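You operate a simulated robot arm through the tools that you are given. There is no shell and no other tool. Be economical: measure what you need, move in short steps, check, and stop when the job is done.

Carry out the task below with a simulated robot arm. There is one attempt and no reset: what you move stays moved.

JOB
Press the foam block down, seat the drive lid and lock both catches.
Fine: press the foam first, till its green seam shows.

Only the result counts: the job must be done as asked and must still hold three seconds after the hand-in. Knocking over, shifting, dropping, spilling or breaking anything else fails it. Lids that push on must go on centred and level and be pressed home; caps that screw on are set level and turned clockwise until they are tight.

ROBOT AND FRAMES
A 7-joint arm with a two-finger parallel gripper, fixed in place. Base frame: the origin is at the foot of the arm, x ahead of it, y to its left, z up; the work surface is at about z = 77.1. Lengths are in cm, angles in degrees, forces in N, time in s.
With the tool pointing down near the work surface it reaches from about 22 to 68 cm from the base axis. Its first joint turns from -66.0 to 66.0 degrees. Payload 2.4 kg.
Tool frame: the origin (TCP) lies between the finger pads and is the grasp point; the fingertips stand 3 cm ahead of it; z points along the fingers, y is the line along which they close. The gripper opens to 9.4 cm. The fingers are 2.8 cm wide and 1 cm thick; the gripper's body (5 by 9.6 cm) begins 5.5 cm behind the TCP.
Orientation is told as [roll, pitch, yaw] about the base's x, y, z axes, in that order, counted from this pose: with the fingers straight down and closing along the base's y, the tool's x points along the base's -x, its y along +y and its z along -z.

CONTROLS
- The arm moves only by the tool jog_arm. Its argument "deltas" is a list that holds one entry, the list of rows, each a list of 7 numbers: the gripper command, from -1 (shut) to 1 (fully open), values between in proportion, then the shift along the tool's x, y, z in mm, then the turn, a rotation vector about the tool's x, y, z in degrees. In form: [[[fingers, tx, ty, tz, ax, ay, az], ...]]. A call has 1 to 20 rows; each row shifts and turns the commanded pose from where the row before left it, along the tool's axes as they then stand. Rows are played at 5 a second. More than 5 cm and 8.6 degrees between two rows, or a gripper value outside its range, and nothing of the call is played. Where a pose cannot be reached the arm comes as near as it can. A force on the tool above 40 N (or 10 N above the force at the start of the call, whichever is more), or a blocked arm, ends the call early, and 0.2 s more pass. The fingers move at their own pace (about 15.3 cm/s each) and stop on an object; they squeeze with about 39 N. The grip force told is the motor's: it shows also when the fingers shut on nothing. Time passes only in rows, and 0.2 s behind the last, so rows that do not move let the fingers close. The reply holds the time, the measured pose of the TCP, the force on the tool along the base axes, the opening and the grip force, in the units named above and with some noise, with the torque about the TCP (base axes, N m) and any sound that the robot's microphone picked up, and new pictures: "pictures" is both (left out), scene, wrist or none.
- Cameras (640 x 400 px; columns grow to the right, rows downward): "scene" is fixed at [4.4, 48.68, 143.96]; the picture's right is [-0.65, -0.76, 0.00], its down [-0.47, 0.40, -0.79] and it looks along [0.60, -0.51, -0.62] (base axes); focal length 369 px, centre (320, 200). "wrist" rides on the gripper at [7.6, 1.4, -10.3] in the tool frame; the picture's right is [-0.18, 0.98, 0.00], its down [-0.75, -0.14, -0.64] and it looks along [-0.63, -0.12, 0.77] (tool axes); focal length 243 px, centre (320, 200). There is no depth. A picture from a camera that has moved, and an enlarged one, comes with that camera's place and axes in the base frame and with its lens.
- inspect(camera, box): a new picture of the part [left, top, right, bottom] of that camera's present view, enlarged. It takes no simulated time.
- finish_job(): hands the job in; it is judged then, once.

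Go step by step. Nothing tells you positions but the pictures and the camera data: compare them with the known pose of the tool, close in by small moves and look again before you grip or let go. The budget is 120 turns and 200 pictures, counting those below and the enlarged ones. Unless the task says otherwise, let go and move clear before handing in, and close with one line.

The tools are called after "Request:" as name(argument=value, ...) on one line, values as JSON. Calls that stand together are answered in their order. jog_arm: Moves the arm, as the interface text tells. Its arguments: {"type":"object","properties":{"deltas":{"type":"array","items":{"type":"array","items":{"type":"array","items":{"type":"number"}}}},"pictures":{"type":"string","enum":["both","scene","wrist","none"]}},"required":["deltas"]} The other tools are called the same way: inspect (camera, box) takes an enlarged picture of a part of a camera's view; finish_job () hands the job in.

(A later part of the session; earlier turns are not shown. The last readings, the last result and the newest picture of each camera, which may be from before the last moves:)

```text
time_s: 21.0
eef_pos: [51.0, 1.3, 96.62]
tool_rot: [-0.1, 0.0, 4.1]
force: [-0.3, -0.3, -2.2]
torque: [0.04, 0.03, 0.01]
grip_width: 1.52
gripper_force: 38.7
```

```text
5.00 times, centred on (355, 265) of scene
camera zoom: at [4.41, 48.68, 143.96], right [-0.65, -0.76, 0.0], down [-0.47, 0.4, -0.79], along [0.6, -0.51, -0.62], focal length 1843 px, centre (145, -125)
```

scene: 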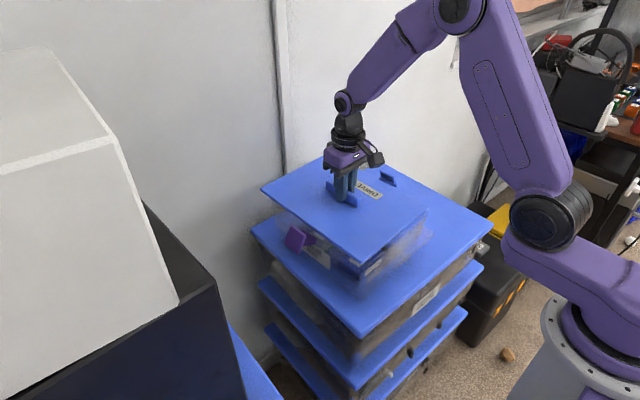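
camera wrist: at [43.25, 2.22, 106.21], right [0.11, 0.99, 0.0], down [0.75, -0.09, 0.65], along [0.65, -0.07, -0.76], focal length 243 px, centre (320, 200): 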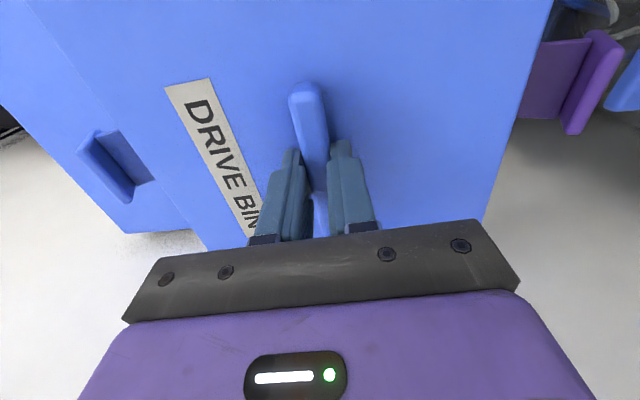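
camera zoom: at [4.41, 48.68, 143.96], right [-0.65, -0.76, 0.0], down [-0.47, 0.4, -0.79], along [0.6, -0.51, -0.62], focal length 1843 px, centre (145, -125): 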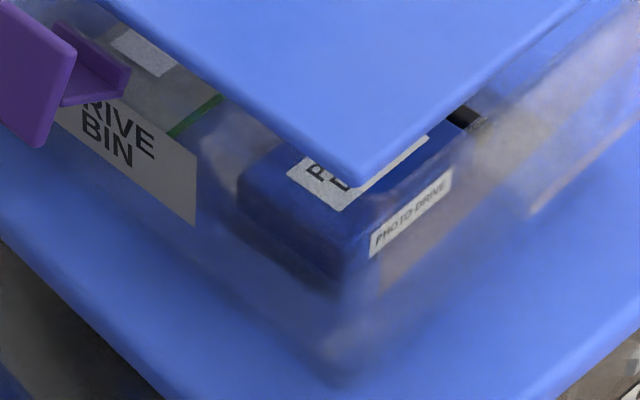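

The view suggests the lid should move slightly toward -y. I'll raise the lid high to see the whole rim unobstructed and measure it relative to this.

Request:
jog_arm(deltas=[[[-1, 0, 0, -40, 0, 0, 0], [-1, 0, 0, -40, 0, 0, 0], [-1, 0, 0, -40, 0, 0, 0], [-1, 0, 0, -40, 0, 0, 0], [-1, 0, 0, -20, 0, 0, 0], [-1, 0, 0, 0, 0, 0, 0]]], pictures="scene")

Request:
inspect(camera="scene", box=[250, 170, 330, 240])

Request:
inspect(camera="scene", box=[310, 170, 390, 240])

Request:
inspect(camera="scene", box=[310, 230, 390, 300])

```text
time_s: 22.4
eef_pos: [50.79, 1.14, 114.67]
tool_rot: [0.0, -0.2, 4.1]
force: [-0.1, 0.5, -1.3]
torque: [0.0, 0.04, 0.03]
grip_width: 1.52
gripper_force: 39.0
```

scene: 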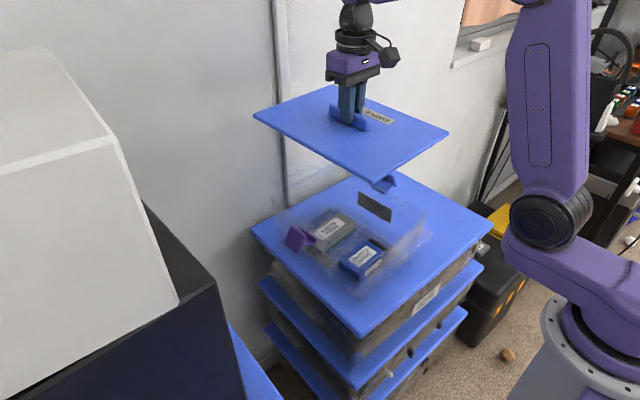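

```text
5.71 times, centred on (290, 205) of scene
camera zoom: at [4.41, 48.68, 143.96], right [-0.65, -0.76, 0.0], down [-0.47, 0.4, -0.79], along [0.6, -0.51, -0.62], focal length 2107 px, centre (491, 171)
```

zoom: 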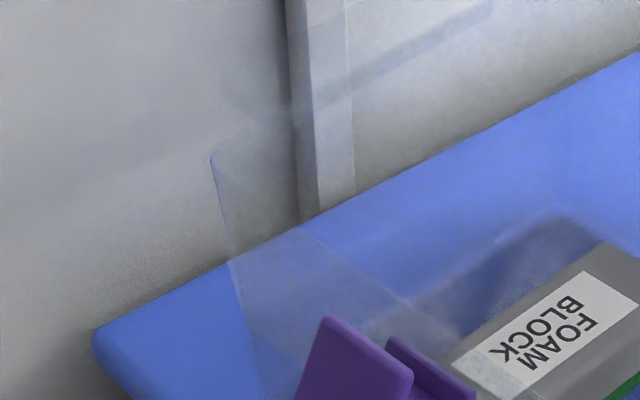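

```text
5.71 times, centred on (350, 205) of scene
camera zoom: at [4.41, 48.68, 143.96], right [-0.65, -0.76, 0.0], down [-0.47, 0.4, -0.79], along [0.6, -0.51, -0.62], focal length 2107 px, centre (149, 171)
```

zoom: 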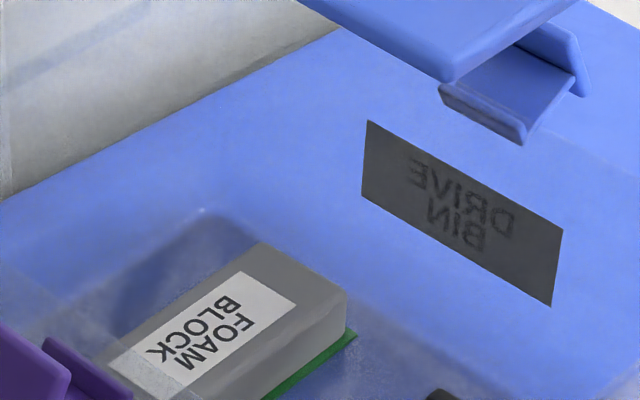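

```text
5.71 times, centred on (350, 265) of scene
camera zoom: at [4.41, 48.68, 143.96], right [-0.65, -0.76, 0.0], down [-0.47, 0.4, -0.79], along [0.6, -0.51, -0.62], focal length 2107 px, centre (149, -171)
```

zoom: 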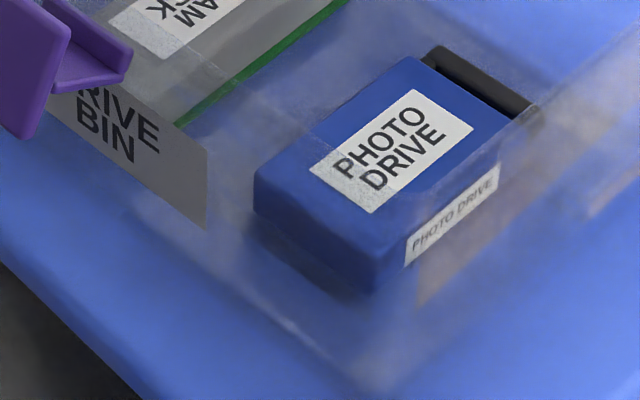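

The left rim corner is now clear. I'll zoom more on the near (bottom) rim corner and the front rim line, and on the held lid for the reference.

Request:
inspect(camera="scene", box=[300, 225, 350, 265])

Request:
inspect(camera="scene", box=[340, 240, 390, 280])

Request:
inspect(camera="scene", box=[385, 190, 445, 240])

Request:
inspect(camera="scene", box=[240, 70, 460, 200])

```text
10.00 times, centred on (325, 245) of scene
camera zoom: at [4.41, 48.68, 143.96], right [-0.65, -0.76, 0.0], down [-0.47, 0.4, -0.79], along [0.6, -0.51, -0.62], focal length 3686 px, centre (270, -250)
```

zoom: 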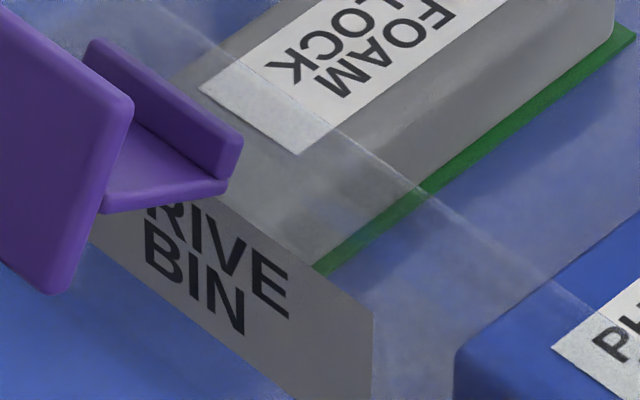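

```text
10.00 times, centred on (365, 260) of scene
camera zoom: at [4.41, 48.68, 143.96], right [-0.65, -0.76, 0.0], down [-0.47, 0.4, -0.79], along [0.6, -0.51, -0.62], focal length 3686 px, centre (-130, -400)
```

zoom: 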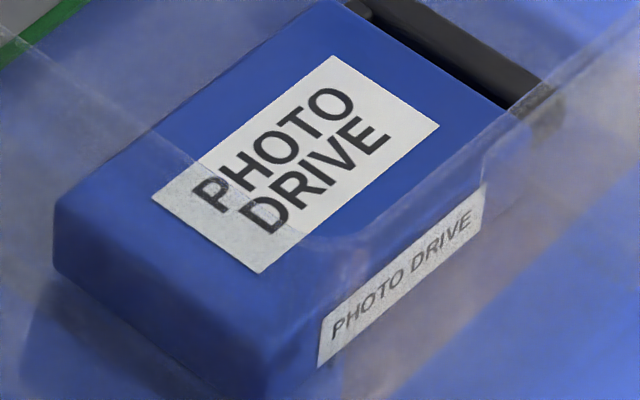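

```text
8.00 times, centred on (415, 215) of scene
camera zoom: at [4.41, 48.68, 143.96], right [-0.65, -0.76, 0.0], down [-0.47, 0.4, -0.79], along [0.6, -0.51, -0.62], focal length 2949 px, centre (-440, 80)
```

zoom: 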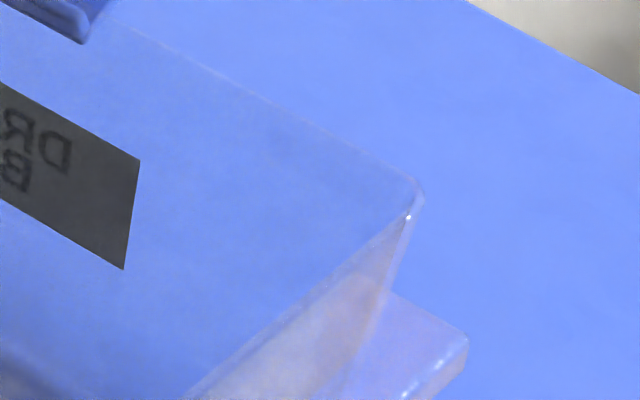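

```text
2.91 times, centred on (350, 135) of scene
camera zoom: at [4.41, 48.68, 143.96], right [-0.65, -0.76, 0.0], down [-0.47, 0.4, -0.79], along [0.6, -0.51, -0.62], focal length 1072 px, centre (233, 389)
```

zoom: 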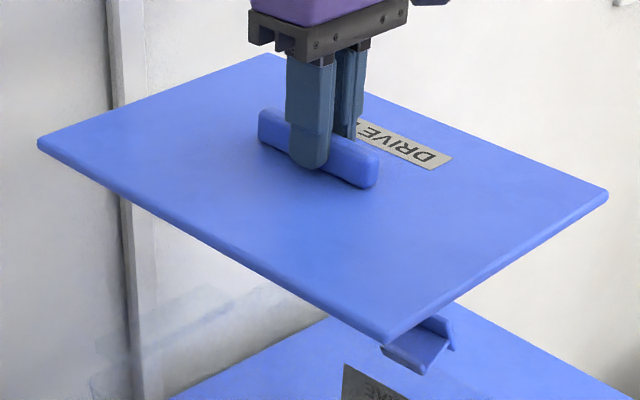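

With the rim lines now clear, the lid needs to shift by about (-0.3, -0.5) cm from here. I'll descend to just above the contact height, then step down gently.

Request:
jog_arm(deltas=[[[-1, 2.7, -4.8, 40, 0, 0, 0], [-1, 0, 0, 40, 0, 0, 0], [-1, 0, 0, 40, 0, 0, 0], [-1, 0, 0, 40, 0, 0, 0], [-1, 0, 0, 14, 0, 0, 0], [-1, 0, 0, 0, 0, 0, 0], [-1, 0, 0, 0, 0, 0, 0]]], pictures="none")

Request:
inspect(camera="scene", box=[250, 150, 450, 290])

```text
time_s: 24.0
eef_pos: [50.58, 0.85, 97.24]
tool_rot: [0.0, -0.2, 4.0]
force: [0.4, -0.4, -1.2]
torque: [-0.02, 0.01, 0.02]
grip_width: 1.55
gripper_force: 39.1
```

```text
2.86 times, centred on (350, 220) of scene
camera zoom: at [4.41, 48.68, 143.96], right [-0.65, -0.76, 0.0], down [-0.47, 0.4, -0.79], along [0.6, -0.51, -0.62], focal length 1053 px, centre (234, 143)
```

zoom: 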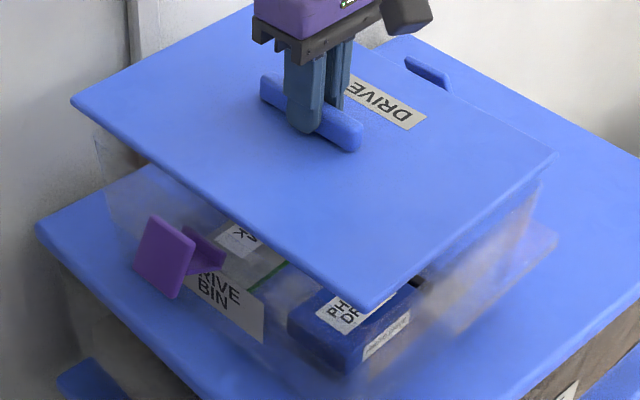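

The scene-relative comparison shows about 3–4 mm of remaining offset in -x. I'll adjust and step down gently.

Request:
jog_arm(deltas=[[[-1, 3.6, -0.8, 0, 0, 0, 0], [-1, 0, 0, 4, 0, 0, 0], [-1, 0, 0, 4, 0, 0, 0], [-1, 0, 0, 2, 0, 0, 0], [-1, 0, 0, 2, 0, 0, 0], [-1, 0, 0, 2, 0, 0, 0], [-1, 0, 0, 2, 0, 0, 0], [-1, 0, 0, 0, 0, 0, 0]]], pictures="wrist")

Request:
inspect(camera="scene", box=[250, 150, 450, 290])

```text
time_s: 25.8
eef_pos: [50.36, 0.76, 95.91]
tool_rot: [0.0, -0.6, 4.2]
force: [-0.9, -0.5, 38.9]
torque: [-0.1, 0.04, 0.19]
grip_width: 1.54
gripper_force: 38.8
camera wrist: at [42.5, 1.67, 106.14], right [0.11, 0.99, 0.0], down [0.76, -0.09, 0.65], along [0.65, -0.07, -0.76], focal length 243 px, centre (320, 200)
```

wrist: 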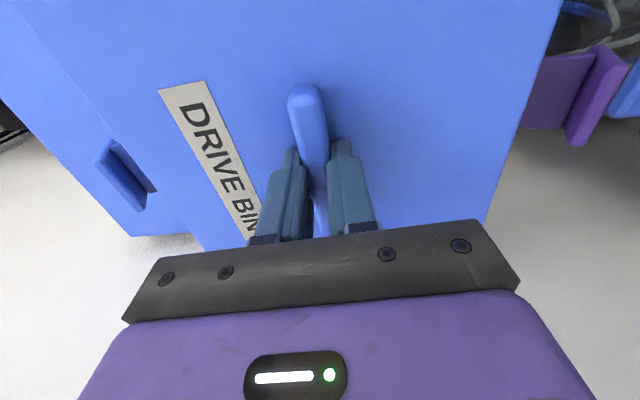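

```text
2.86 times, centred on (350, 220) of scene
camera zoom: at [4.34, 48.68, 143.96], right [-0.65, -0.76, 0.0], down [-0.47, 0.4, -0.79], along [0.6, -0.51, -0.62], focal length 1053 px, centre (234, 143)
```

zoom: 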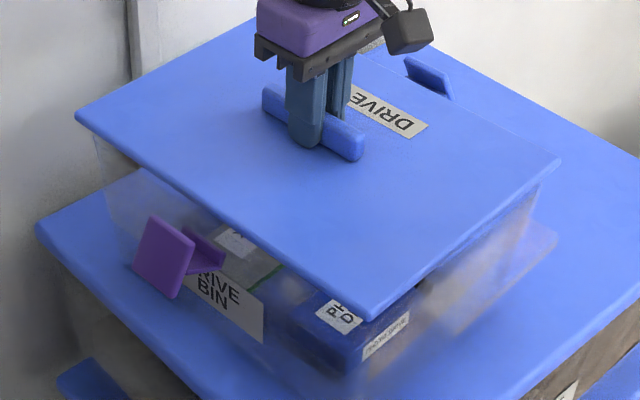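

Contact is at the same height, but the lid now looks centred over the rim. I'll try pressing a little harder to see if it starts to go in.

Request:
jog_arm(deltas=[[[-1, 0, 0, 0.5, 0, 0, 0], [-1, 0, 0, 0, 0, 0, 0]]], pictures="none")

Request:
inspect(camera="scene", box=[380, 180, 460, 250])

Request:
inspect(camera="scene", box=[250, 170, 330, 240])

```text
time_s: 26.2
eef_pos: [50.44, 0.8, 95.91]
tool_rot: [0.1, -0.6, 4.0]
force: [0.9, -0.1, 7.7]
torque: [-0.28, 0.37, 0.01]
grip_width: 1.52
gripper_force: 39.4
stopped in row 2: the force on the tool passed its limit at 52 N (the readings are from after the stop); the commanded pose is now the measured one
```

```text
5.71 times, centred on (420, 215) of scene
camera zoom: at [4.39, 48.68, 143.96], right [-0.65, -0.76, 0.0], down [-0.47, 0.4, -0.79], along [0.6, -0.51, -0.62], focal length 2107 px, centre (-251, 114)
```

zoom: 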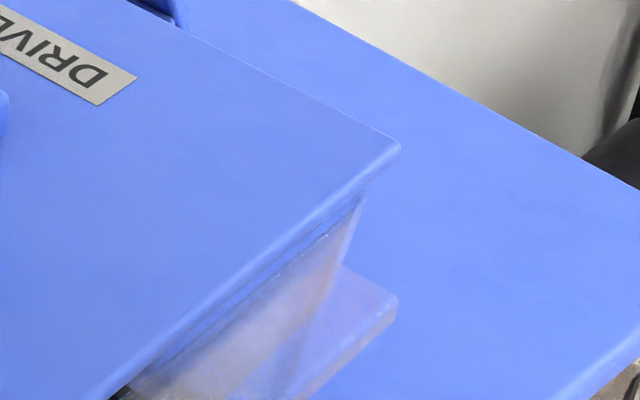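

```text
5.71 times, centred on (290, 205) of scene
camera zoom: at [4.39, 48.68, 143.96], right [-0.65, -0.76, 0.0], down [-0.47, 0.4, -0.79], along [0.6, -0.51, -0.62], focal length 2107 px, centre (491, 171)
```

zoom: 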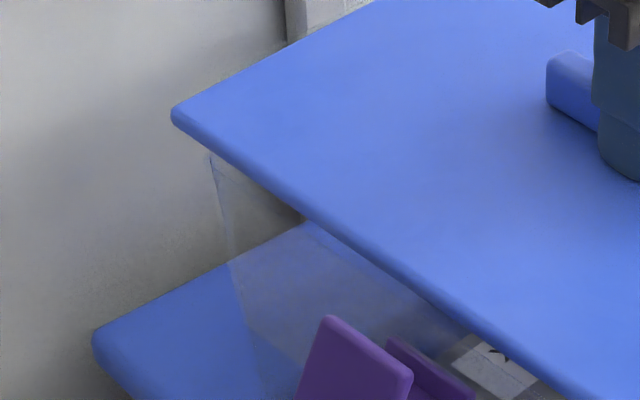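

It isn't entering yet. I'll correct yaw by about 0.6° and do a small wiggle search under a light load.

Request:
jog_arm(deltas=[[[-1, 0, 0, 0, 0, 0, 0.6], [-1, 1.5, 0, 0.2, 0, 0, 0], [-1, -1.5, 1.5, 0, 0, 0, 0], [-1, -1.5, -1.5, 0, 0, 0, 0], [-1, 1.5, -1.5, 0.2, 0, 0, 0], [-1, 1.5, 0, 0, 0, 0, 0], [-1, 0, 3, 0, 0, 0, 0], [-1, -3, 0, 0, 0, 0, 0], [-1, 0, -3, 0, 0, 0, 0], [-1, 1.5, 1.5, 0, 0, 0, 0], [-1, 0, 0, 0, 0, 0, 0]]], pictures="none")

```text
time_s: 28.0
eef_pos: [50.53, 0.77, 95.94]
tool_rot: [-0.1, -0.5, 3.5]
force: [-1.7, 0.0, 5.0]
torque: [-0.08, 0.11, -0.01]
grip_width: 1.53
gripper_force: 39.0
stopped in row 9: the force on the tool passed its limit at 42 N (the readings are from after the stop); the commanded pose is now the measured one
```

It still rests on the rim. I'll zoom on the gap under the lid to see the plug relative to the rim.

Request:
inspect(camera="scene", box=[390, 195, 440, 235])

Request:
inspect(camera="scene", box=[345, 240, 395, 280])

Request:
inspect(camera="scene", box=[260, 180, 310, 220])

```text
10.00 times, centred on (415, 215) of scene
camera zoom: at [4.4, 48.68, 143.96], right [-0.65, -0.76, 0.0], down [-0.47, 0.4, -0.79], along [0.6, -0.51, -0.62], focal length 3686 px, centre (-630, 50)
```

zoom: 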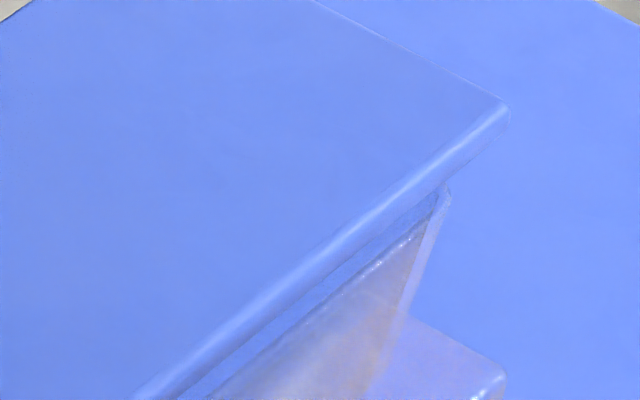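

```text
10.00 times, centred on (370, 260) of scene
camera zoom: at [4.4, 48.68, 143.96], right [-0.65, -0.76, 0.0], down [-0.47, 0.4, -0.79], along [0.6, -0.51, -0.62], focal length 3686 px, centre (-180, -400)
```

zoom: 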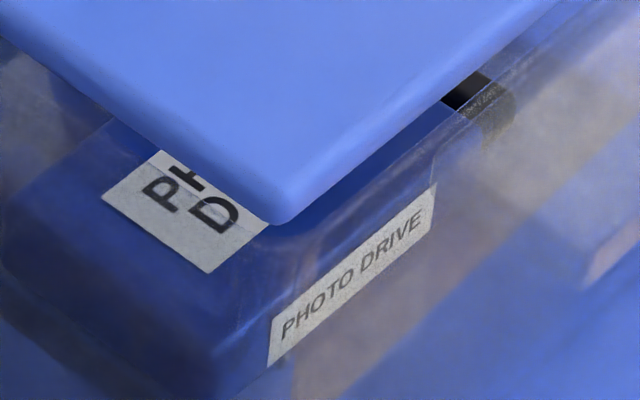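

```text
10.00 times, centred on (285, 200) of scene
camera zoom: at [4.4, 48.68, 143.96], right [-0.65, -0.76, 0.0], down [-0.47, 0.4, -0.79], along [0.6, -0.51, -0.62], focal length 3686 px, centre (670, 200)
```

zoom: 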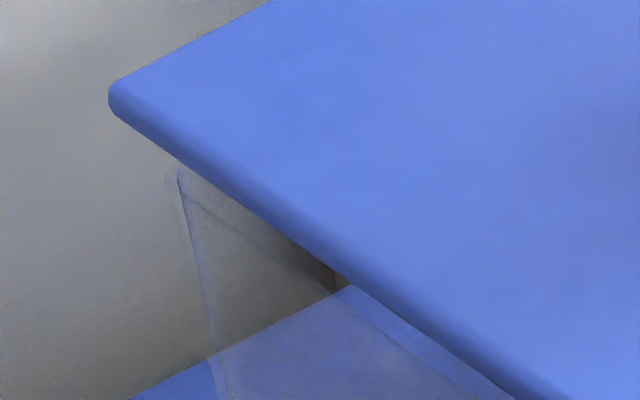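

Reworking the geometry using the plate's lower edge, the lid centre should shift about (-0.5, +0.6) cm. I'll lift, shift and try again.

Request:
jog_arm(deltas=[[[-1, 0, 0, -6, 0, 0, 0], [-1, 4.9, 6.5, 0, 0, 0, -0.4], [-1, 0, 0, 0, 0, 0, 0], [-1, 0, 0, 3, 0, 0, 0], [-1, 0, 0, 2, 0, 0, 0], [-1, 0, 0, 2, 0, 0, 0], [-1, 0, 0, 1, 0, 0, 0], [-1, 0, 0, 1, 0, 0, 0], [-1, 0, 0, 1, 0, 0, 0], [-1, 0, 0, 1, 0, 0, 0]]], pictures="none")

Request:
inspect(camera="scene", box=[250, 150, 450, 290])

```text
time_s: 30.2
eef_pos: [49.87, 1.49, 95.34]
tool_rot: [0.0, -0.6, 3.9]
force: [-0.3, -0.6, -1.1]
torque: [-0.04, -0.03, -0.01]
grip_width: 1.54
gripper_force: 39.1
```

```text
2.86 times, centred on (350, 220) of scene
camera zoom: at [4.41, 48.68, 143.96], right [-0.65, -0.76, 0.0], down [-0.47, 0.4, -0.79], along [0.6, -0.51, -0.62], focal length 1053 px, centre (234, 143)
```

zoom: 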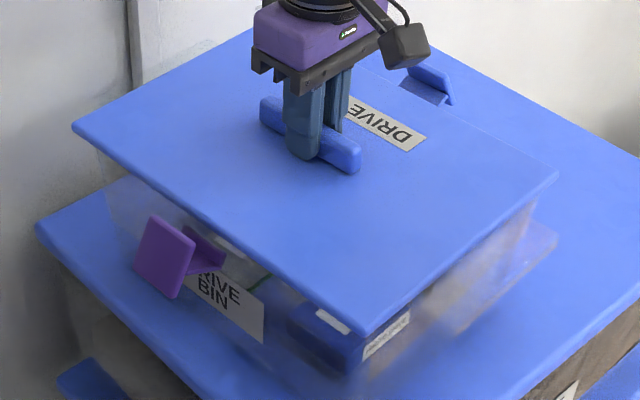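

It has slipped in: z=95.3 with no force. I'll level the pitch and keep lowering.

Request:
jog_arm(deltas=[[[-1, 0, 0, 0, 0, 0.5, 0], [-1, 0, 0, 1, 0, 0, 0], [-1, 0, 0, 1, 0, 0, 0], [-1, 0, 0, 1, 0, 0, 0], [-1, 0, 0, 1, 0, 0, 0], [-1, 0, 0, 1, 0, 0, 0], [-1, 0, 0, 1, 0, 0, 0], [-1, 0, 0, 1, 0, 0, 0]]], pictures="none")

Request:
inspect(camera="scene", box=[250, 150, 450, 290])

```text
time_s: 31.6
eef_pos: [50.01, 1.51, 95.06]
tool_rot: [0.0, -0.2, 4.1]
force: [-3.5, -1.3, 7.9]
torque: [0.05, 0.11, 0.19]
grip_width: 1.53
gripper_force: 38.8
stopped in row 6: the force on the tool passed its limit at 45 N (the readings are from after the stop); the commanded pose is now the measured one
```

```text
2.86 times, centred on (350, 220) of scene
camera zoom: at [4.38, 48.68, 143.96], right [-0.65, -0.76, 0.0], down [-0.47, 0.4, -0.79], along [0.6, -0.51, -0.62], focal length 1053 px, centre (234, 143)
```

zoom: 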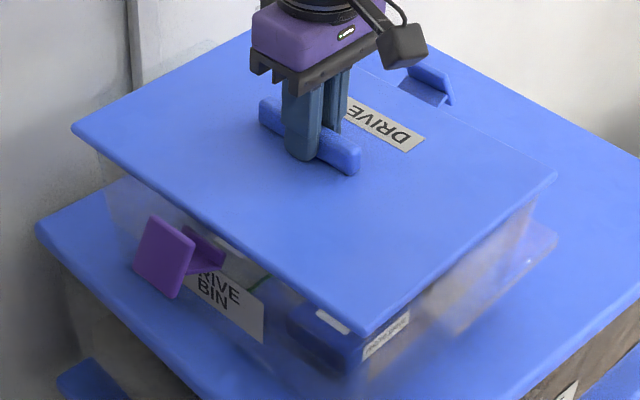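

The lid is seated at about z=95.06. I'll press once more and inspect the gap all round.

Request:
jog_arm(deltas=[[[-1, 0, 0, 0.8, 0, 0, 0], [-1, 0, 0, 0.6, 0, 0, 0], [-1, 0, 0, 0, 0, 0, 0]]], pictures="none")

Request:
inspect(camera="scene", box=[260, 190, 340, 250])

Request:
inspect(camera="scene", box=[350, 200, 440, 275])

```text
time_s: 32.4
eef_pos: [50.1, 1.46, 95.09]
tool_rot: [0.0, -0.2, 4.0]
force: [-7.1, -5.4, 26.3]
torque: [-0.15, 1.21, 0.27]
grip_width: 1.54
gripper_force: 39.0
```

```text
6.67 times, centred on (300, 220) of scene
camera zoom: at [4.35, 48.67, 143.97], right [-0.65, -0.76, 0.0], down [-0.47, 0.4, -0.79], along [0.6, -0.51, -0.62], focal length 2458 px, centre (453, 67)
```

zoom: 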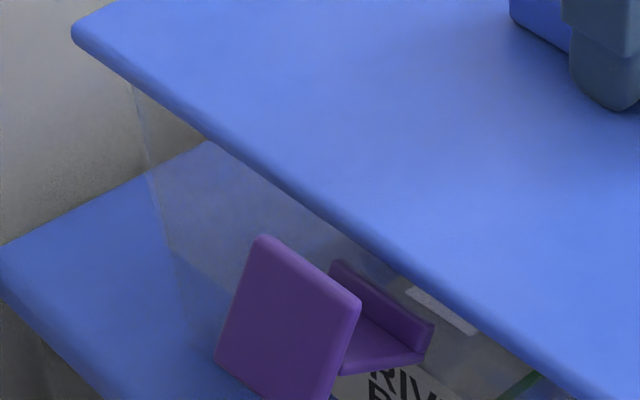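

```text
5.33 times, centred on (395, 238) of scene
camera zoom: at [4.35, 48.67, 143.97], right [-0.65, -0.76, 0.0], down [-0.47, 0.4, -0.79], along [0.6, -0.51, -0.62], focal length 1966 px, centre (-80, 0)
```

zoom: 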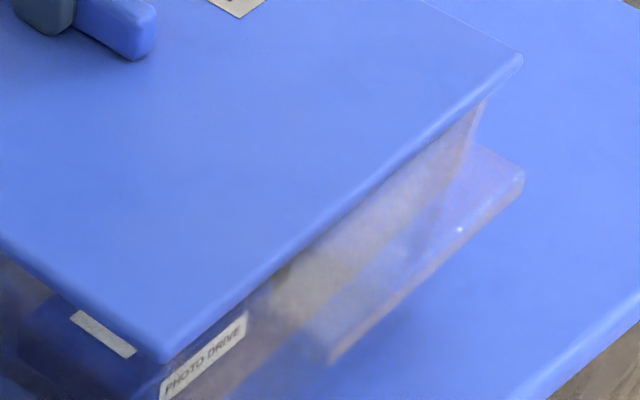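

It's seated on the rim. I'll unload, release the rib, lift clear, and inspect.

Request:
jog_arm(deltas=[[[-1, 0, 0, -1, 0, 0.2, 0], [0, 0, 0, 0, 0, 0, 0], [0, 0, 0, 0, 0, 0, 0], [0, 0, 0, -20, 0, 0, 0], [0, 0, 0, -40, 0, 0, 0], [0, 0, 0, -40, 0, 0, 0], [-1, 0, 0, -30, 0, 0, 0], [-1, 0, 0, 0, 0, 0, 0]]])

Request:
inspect(camera="scene", box=[250, 150, 450, 290])

```text
time_s: 34.2
eef_pos: [50.09, 1.45, 108.02]
tool_rot: [0.0, 0.0, 4.0]
force: [-0.5, -0.4, -0.9]
torque: [0.0, -0.01, -0.04]
grip_width: 0.0
gripper_force: 33.2
camera wrist: at [42.45, 2.27, 118.33], right [0.12, 0.99, 0.0], down [0.76, -0.09, 0.64], along [0.64, -0.07, -0.77], focal length 243 px, centre (320, 200)
```

scene: 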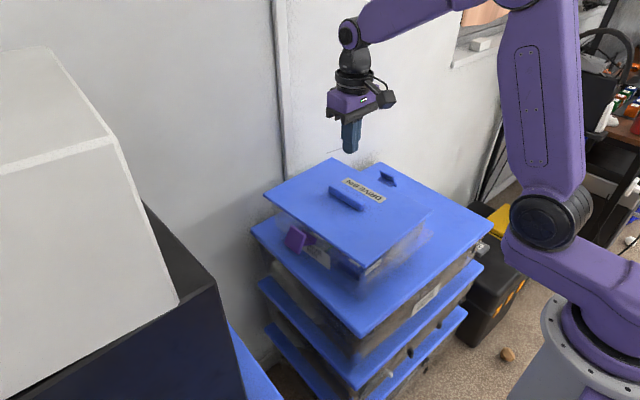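
wrist: 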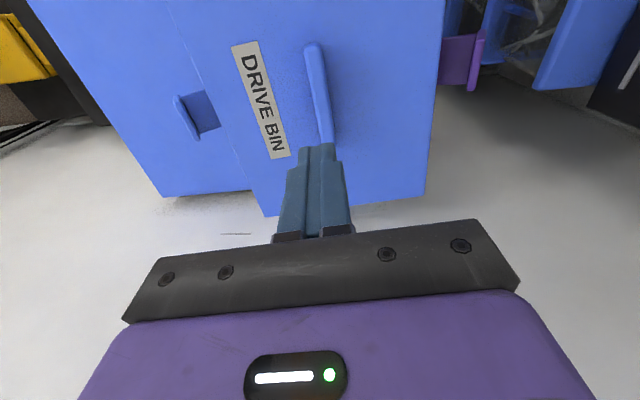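

```text
2.86 times, centred on (350, 220) of scene
camera zoom: at [4.4, 48.68, 143.96], right [-0.65, -0.76, 0.0], down [-0.47, 0.4, -0.79], along [0.6, -0.51, -0.62], focal length 1053 px, centre (234, 143)
```

zoom: 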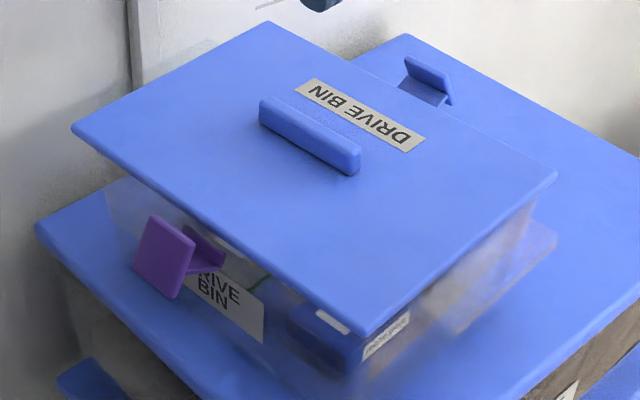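

The lid sits level by eye. I'll check that it's home at both ends by probing with closed fingers, starting at the far (+x) end.

Request:
jog_arm(deltas=[[[-1, -45, 0, 30, 0, 0, 0], [-1, -45, 0, 40, 0, 0, 0], [-1, 0, 0, 40, 0, 0, 0], [-1, 0, 0, 8, 0, 0, 0], [-1, 0, 0, 3, 0, 0, 0], [-1, 0, 0, 3, 0, 0, 0], [-1, 0, 0, 2, 0, 0, 0], [-1, 0, 0, 1.5, 0, 0, 0], [-1, 0, 0, 1, 0, 0, 0], [-1, 0, 0, 1, 0, 0, 0], [-1, 0, 0, 1, 0, 0, 0], [-1, 0, 0, 1, 0, 0, 0], [-1, 0, 0, 1, 0, 0, 0]]], pictures="none")

Request:
inspect(camera="scene", box=[250, 150, 450, 290])

```text
refused: row 1 steps farther than a row can; nothing moved
```

```text
2.86 times, centred on (350, 220) of scene
camera zoom: at [4.4, 48.68, 143.96], right [-0.65, -0.76, 0.0], down [-0.47, 0.4, -0.79], along [0.6, -0.51, -0.62], focal length 1053 px, centre (234, 143)
```

zoom: 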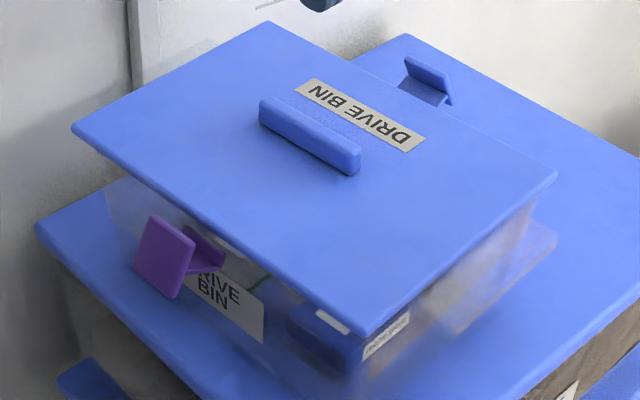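

The step was too large, so I'll split the rows.

Request:
jog_arm(deltas=[[[-1, -45, 0, 10, 0, 0, 0], [-1, -45, 0, 10, 0, 0, 0], [-1, 0, 0, 45, 0, 0, 0], [-1, 0, 0, 45, 0, 0, 0], [-1, 0, 0, 8, 0, 0, 0], [-1, 0, 0, 3, 0, 0, 0], [-1, 0, 0, 3, 0, 0, 0], [-1, 0, 0, 2, 0, 0, 0], [-1, 0, 0, 1.5, 0, 0, 0], [-1, 0, 0, 1, 0, 0, 0], [-1, 0, 0, 1, 0, 0, 0], [-1, 0, 0, 1, 0, 0, 0], [-1, 0, 0, 1, 0, 0, 0]]], pictures="none")

Request:
inspect(camera="scene", box=[250, 150, 450, 290])

```text
time_s: 37.0
eef_pos: [59.11, 1.93, 95.09]
tool_rot: [-0.1, -0.3, 4.0]
force: [-7.8, -1.2, 35.0]
torque: [-0.08, 0.46, 0.09]
grip_width: 0.0
gripper_force: 33.6
```

```text
2.86 times, centred on (350, 220) of scene
camera zoom: at [4.32, 48.68, 143.97], right [-0.65, -0.76, 0.0], down [-0.47, 0.4, -0.79], along [0.6, -0.51, -0.62], focal length 1053 px, centre (234, 143)
```

zoom: 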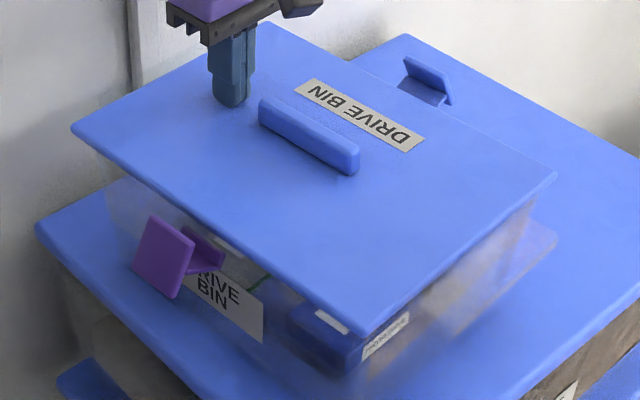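

Contact here puts the lid top at z≈92.1. Now I'll probe the near (-x) end.

Request:
jog_arm(deltas=[[[-1, 0, 0, -15, 0, 0, 0], [-1, 0, 0, -20, 0, 0, 0], [-1, 45, 0, 0, 0, 0, 0], [-1, 45, 0, 0, 0, 0, 0], [-1, 45, 0, 0, 0, 0, 0], [-1, 40, 0, 0, 0, 0, 0], [-1, 0, 0, 20, 0, 0, 0], [-1, 0, 0, 8, 0, 0, 0], [-1, 0, 0, 2, 0, 0, 0], [-1, 0, 0, 1, 0, 0, 0], [-1, 0, 0, 1, 0, 0, 0], [-1, 0, 0, 1, 0, 0, 0], [-1, 0, 0, 1, 0, 0, 0], [-1, 0, 0, 1, 0, 0, 0], [-1, 0, 0, 0.5, 0, 0, 0]]], pictures="none")

```text
time_s: 39.9
eef_pos: [41.59, 0.93, 95.02]
tool_rot: [0.0, -0.2, 4.0]
force: [-4.8, -0.2, 15.0]
torque: [0.0, 0.18, -0.03]
grip_width: 0.02
gripper_force: 33.4
stopped in row 14: the force on the tool passed its limit at 52 N (the readings are from after the stop); the commanded pose is now the measured one
```

The lid is level and home (92.0 against 92.1). Next come the catches, so I'll lift clear and study the purple and blue ones.

Request:
jog_arm(deltas=[[[-1, 0, 0, -40, 0, 0, 0], [-1, 0, 0, -45, 0, 0, 0], [-1, 0, 0, -45, 0, 0, 0], [-1, -30, 30, 0, 0, 0, 4], [-1, -30, 30, 0, 0, 0, 0], [-1, 0, 0, 0, 0, 0, 0]]], pictures="wrist")

Request:
inspect(camera="scene", box=[280, 215, 330, 255])

Request:
inspect(camera="scene", box=[360, 160, 410, 200])

```text
time_s: 41.3
eef_pos: [47.45, 7.06, 108.23]
tool_rot: [0.0, -0.1, -0.1]
force: [-0.2, -0.6, 0.0]
torque: [0.01, 0.0, 0.03]
grip_width: 0.0
gripper_force: 32.8
camera wrist: at [39.68, 8.52, 118.56], right [0.19, 0.98, 0.0], down [0.75, -0.14, 0.64], along [0.63, -0.12, -0.77], focal length 243 px, centre (320, 200)
```

wrist: 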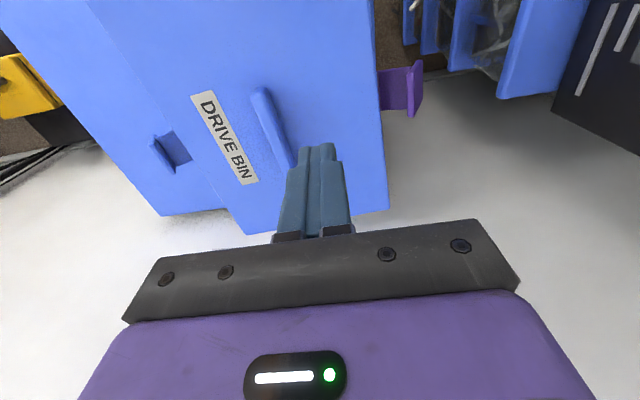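

```text
10.00 times, centred on (305, 235) of scene
camera zoom: at [4.4, 48.68, 143.96], right [-0.65, -0.76, 0.0], down [-0.47, 0.4, -0.79], along [0.6, -0.51, -0.62], focal length 3686 px, centre (470, -150)
```

zoom: 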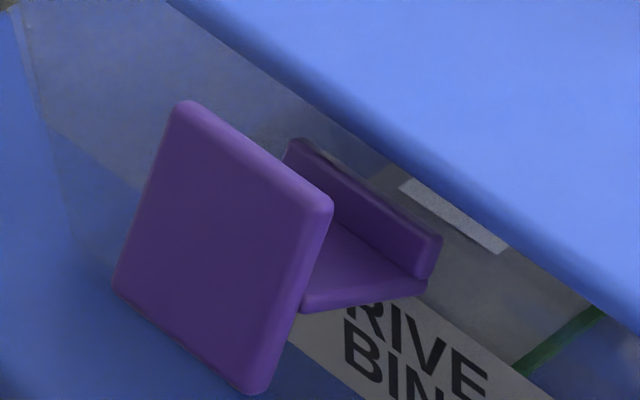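

```text
10.00 times, centred on (385, 180) of scene
camera zoom: at [4.4, 48.68, 143.96], right [-0.65, -0.76, 0.0], down [-0.47, 0.4, -0.79], along [0.6, -0.51, -0.62], focal length 3686 px, centre (-330, 400)
```

zoom: 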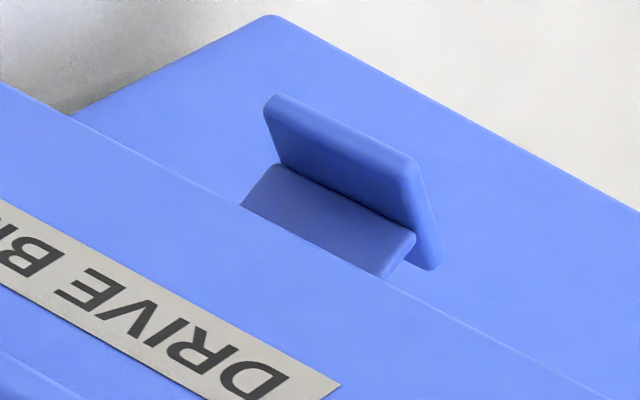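

Each catch hinges near the wall with an arm out and slightly up and a plate on its end, so it must swing up and over the lid edge. I'll bring the closed fingers outside the purple plate and look.

Request:
jog_arm(deltas=[[[-1, -10, 40, 0, 0, 0, -4], [-1, -9, 45, 0, 0, 0, 0], [-1, 0, 45, 0, 0, 0, 0], [-1, 0, 0, 40, 0, 0, 0], [-1, 0, 0, 40, 0, 0, 0], [-1, 0, 0, 40, 0, 0, 0], [-1, 0, 0, 0, 0, 0, 0]]])

Request:
inspect(camera="scene", box=[255, 195, 345, 265])

Request:
inspect(camera="wrist", box=[200, 0, 440, 200])

```text
time_s: 42.9
eef_pos: [48.53, 19.91, 96.18]
tool_rot: [0.0, -0.2, 3.9]
force: [0.0, -0.3, 0.2]
torque: [0.03, -0.04, 0.02]
grip_width: 0.02
gripper_force: 33.0
camera wrist: at [40.8, 20.77, 106.45], right [0.12, 0.99, 0.0], down [0.76, -0.09, 0.64], along [0.64, -0.07, -0.77], focal length 243 px, centre (320, 200)
```

scene: 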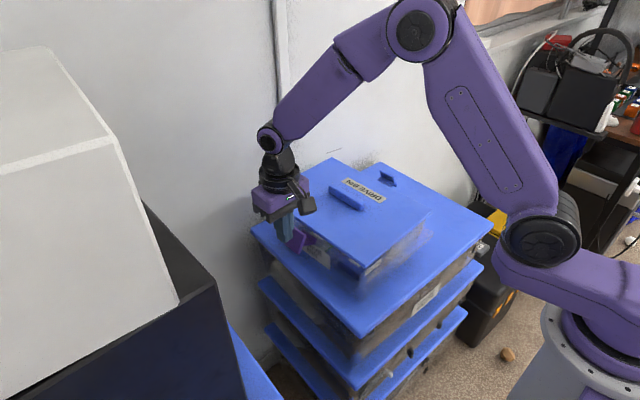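
wrist: 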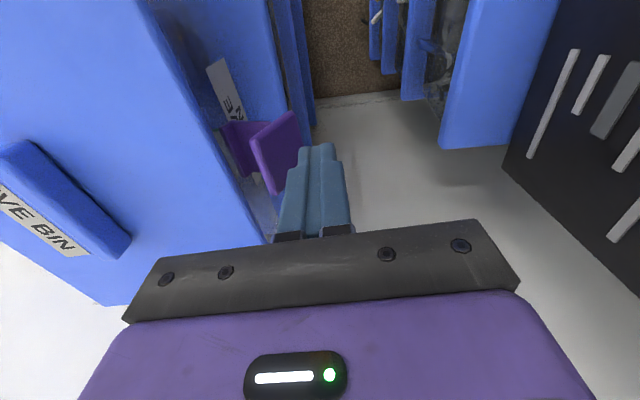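

```text
5.71 times, centred on (300, 230) of scene
camera zoom: at [4.4, 48.68, 143.96], right [-0.65, -0.76, 0.0], down [-0.47, 0.4, -0.79], along [0.6, -0.51, -0.62], focal length 2107 px, centre (434, 29)
```

zoom: 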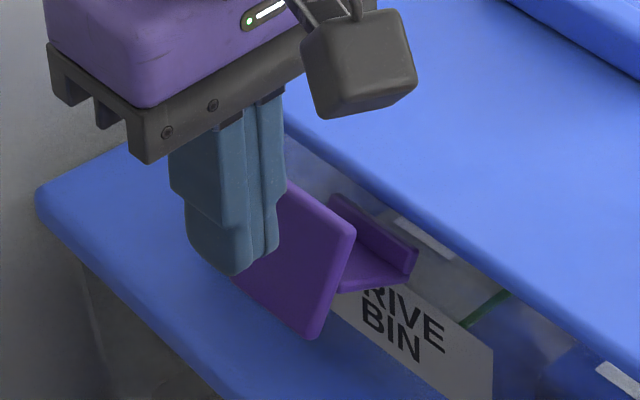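

```text
2.00 times, centred on (320, 100) of wrist
camera zoom: at [40.8, 20.77, 106.45], right [0.12, 0.99, 0.0], down [0.76, -0.09, 0.64], along [0.64, -0.07, -0.77], focal length 485 px, centre (320, 400)
```

zoom: 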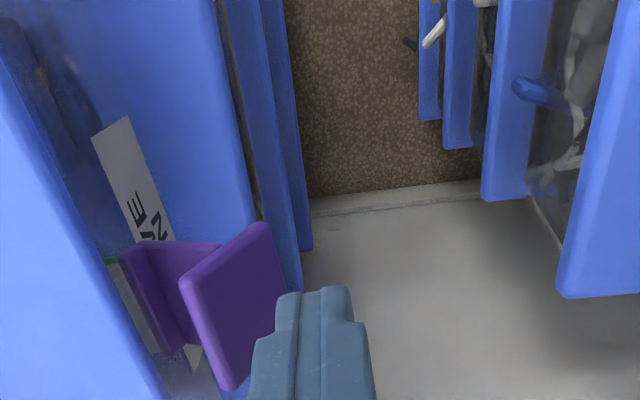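

The views agree: plate top edge at (49.5, 15.9, 92), bottom at y≈18, z≈88, hinge near (13.5, 88.2). I'll place the fingertips against the upper part of the outer face.

Request:
jog_arm(deltas=[[[-1, -9, 0, 10, 0, 0, 0], [-1, 0, 0, 9, 0, 0, 0], [-1, 0, -10, 0, 0, 0, 0], [-1, 0, -8, 0, 0, 0, 0], [-1, 0, -4, 0, 0, 0, 0]]], pictures="none")

Request:
inspect(camera="scene", box=[255, 195, 345, 265])

Request:
inspect(camera="wrist", box=[200, 40, 440, 240])

```text
time_s: 44.1
eef_pos: [49.8, 18.05, 94.15]
tool_rot: [0.0, -0.1, 4.1]
force: [1.0, 5.7, 2.6]
torque: [0.03, -0.04, -0.03]
grip_width: 0.0
gripper_force: 33.0
```

```text
5.71 times, centred on (300, 230) of scene
camera zoom: at [4.4, 48.7, 143.95], right [-0.65, -0.76, 0.0], down [-0.47, 0.4, -0.79], along [0.6, -0.51, -0.62], focal length 2107 px, centre (434, 29)
```

zoom: 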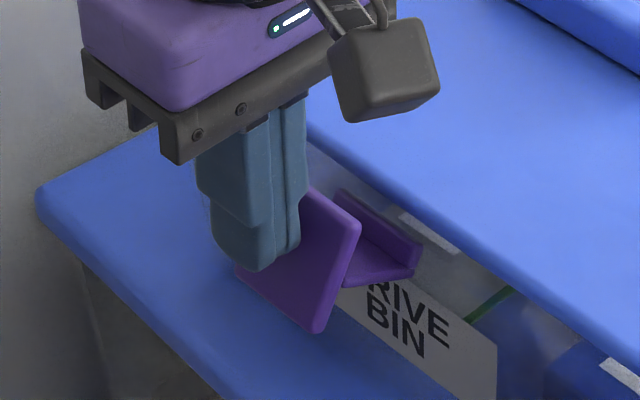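

```text
2.00 times, centred on (320, 140) of wrist
camera zoom: at [42.01, 18.94, 104.5], right [0.11, 0.99, 0.0], down [0.76, -0.09, 0.65], along [0.64, -0.07, -0.76], focal length 485 px, centre (320, 320)
```

zoom: 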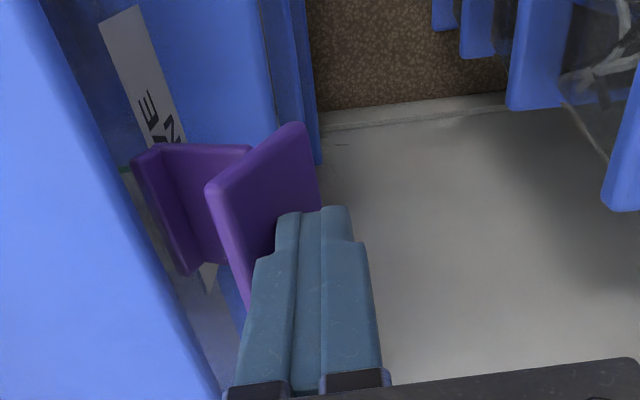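

There's light contact with the plate (5.7 N). I'll follow the arc inward and up.

Request:
jog_arm(deltas=[[[-1, 0, -1, -4, 0, 0, 0], [-1, 0, -3, -2.2, 0, 0, 0], [-1, 0, -3, -2.2, 0, 0, 0], [-1, 0, -3.4, -1.8, 0, 0, 0], [-1, 0, -3.4, -1.7, 0, 0, 0], [-1, 0, 0, 0, 0, 0, 0]]], pictures="none")

Request:
inspect(camera="scene", box=[255, 195, 345, 265])

Request:
inspect(camera="wrist", box=[200, 40, 440, 240])

```text
time_s: 45.5
eef_pos: [49.8, 16.11, 95.05]
tool_rot: [-0.3, 0.2, 3.7]
force: [0.4, -0.4, -0.7]
torque: [0.02, 0.03, 0.0]
grip_width: 0.02
gripper_force: 33.3
```

```text
5.71 times, centred on (300, 230) of scene
camera zoom: at [4.41, 48.68, 143.96], right [-0.65, -0.76, 0.0], down [-0.47, 0.4, -0.79], along [0.6, -0.51, -0.62], focal length 2107 px, centre (434, 29)
```

zoom: 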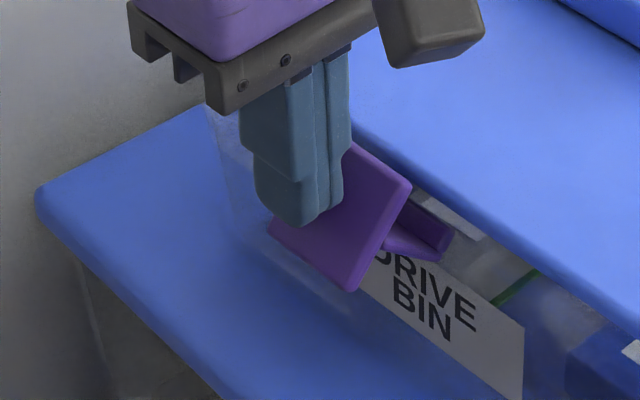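

```text
2.00 times, centred on (320, 140) of wrist
camera zoom: at [42.18, 17.06, 105.44], right [0.12, 0.99, -0.01], down [0.76, -0.09, 0.64], along [0.63, -0.08, -0.77], focal length 485 px, centre (320, 320)
```

zoom: 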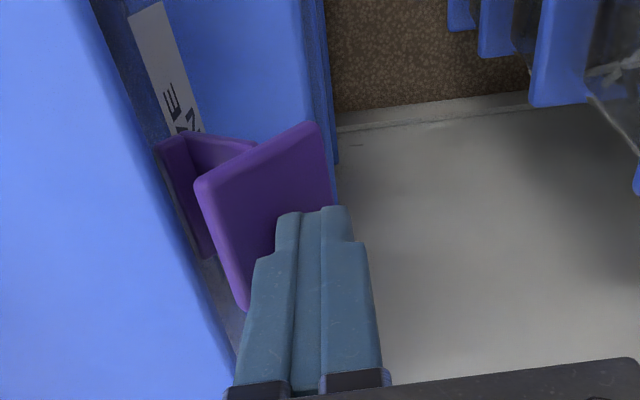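

The bin slid roughly 1.5 cm in -y because the catch is stiff, so pushing isn't right. I'll back off, turn the gripper 90°, and grip the plate by its side edges. That way I can drag the bin back and swing the catch along its arc.

Request:
jog_arm(deltas=[[[-1, 0, 10, 0, 0, 0, 0], [-1, 0, 20, -30, 0, 0, 0], [0.4, 0, 10, -40, 0, 0, 0], [0.4, 0, 0, -30, 0, 0, 8.5], [0.4, 0, 0, 0, 0, 0, 8.5], [0.4, 0, 0, 0, 0, 0, 8.5], [0.4, 0, 0, 0, 0, 0, 8.5], [0.4, 0, 0, 0, 0, 0, 8.5], [0.4, 0, 0, 0, 0, 0, 8.5], [0.4, 0, 0, 0, 0, 0, 8.5], [0.4, 0, 0, 0, 0, 0, 8.5], [0.4, 0, 0, 0, 0, 0, 8.5], [0.4, 0, 0, 0, 0, 0, 8.5], [0.4, 0, 0, 0, 0, 0, 5], [0.4, 0, 0, 0, 0, 0, 0]]])

Request:
inspect(camera="scene", box=[250, 150, 450, 290])

```text
time_s: 48.7
eef_pos: [49.72, 20.8, 105.39]
tool_rot: [0.0, 0.0, -86.0]
force: [-0.2, -0.1, 0.1]
torque: [0.02, 0.02, -0.03]
grip_width: 6.57
gripper_force: 0.1
camera wrist: at [50.48, 28.45, 115.68], right [0.99, -0.12, 0.0], down [-0.09, -0.76, 0.64], along [-0.07, -0.64, -0.77], focal length 243 px, centre (320, 200)
```

scene: 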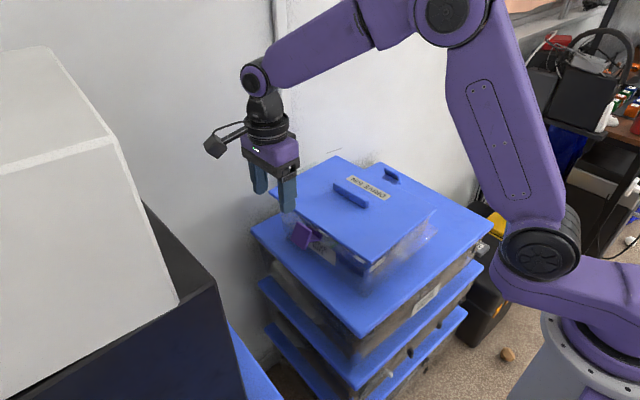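
wrist: 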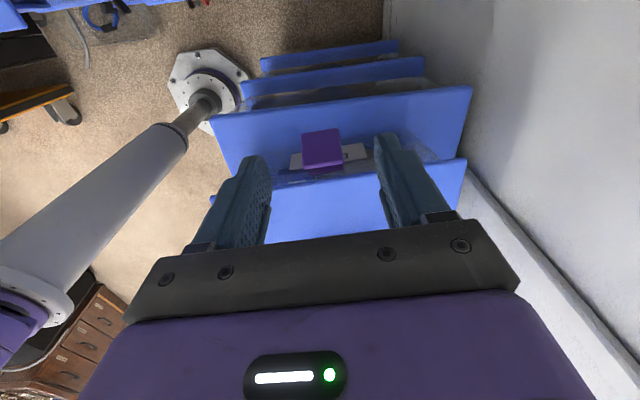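

```text
2.86 times, centred on (350, 220) of scene
camera zoom: at [4.4, 48.68, 143.96], right [-0.65, -0.76, 0.0], down [-0.47, 0.4, -0.79], along [0.6, -0.51, -0.62], focal length 1053 px, centre (234, 143)
```

zoom: 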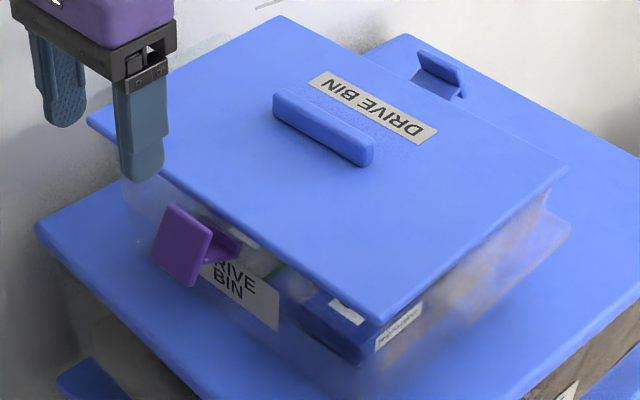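

The bin slid about 1.6 cm in -y with no rotation. I'll zoom the wrist view on the purple plate.

Request:
inspect(camera="wrist", box=[260, 110, 380, 185])

Request:
inspect(camera="scene", box=[280, 205, 340, 255])

```text
5.33 times, centred on (320, 148) of wrist
camera zoom: at [50.48, 28.45, 115.68], right [0.99, -0.12, 0.0], down [-0.09, -0.76, 0.64], along [-0.07, -0.64, -0.77], focal length 1294 px, centre (320, 480)
```

zoom: 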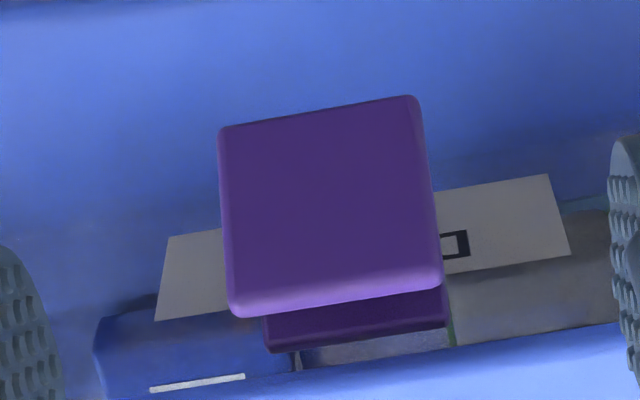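

```text
8.00 times, centred on (310, 230) of scene
camera zoom: at [4.4, 48.68, 143.96], right [-0.65, -0.76, 0.0], down [-0.47, 0.4, -0.79], along [0.6, -0.51, -0.62], focal length 2949 px, centre (400, -40)
```

zoom: 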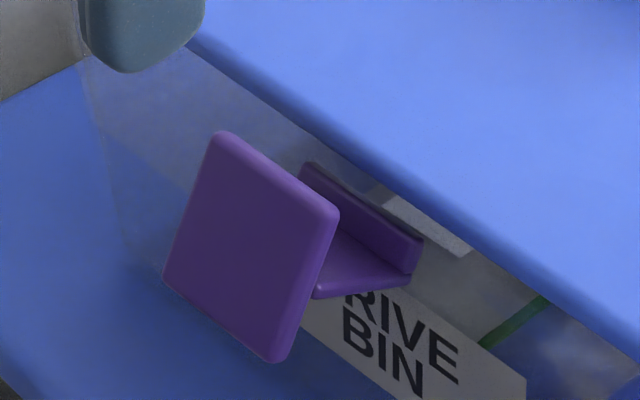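

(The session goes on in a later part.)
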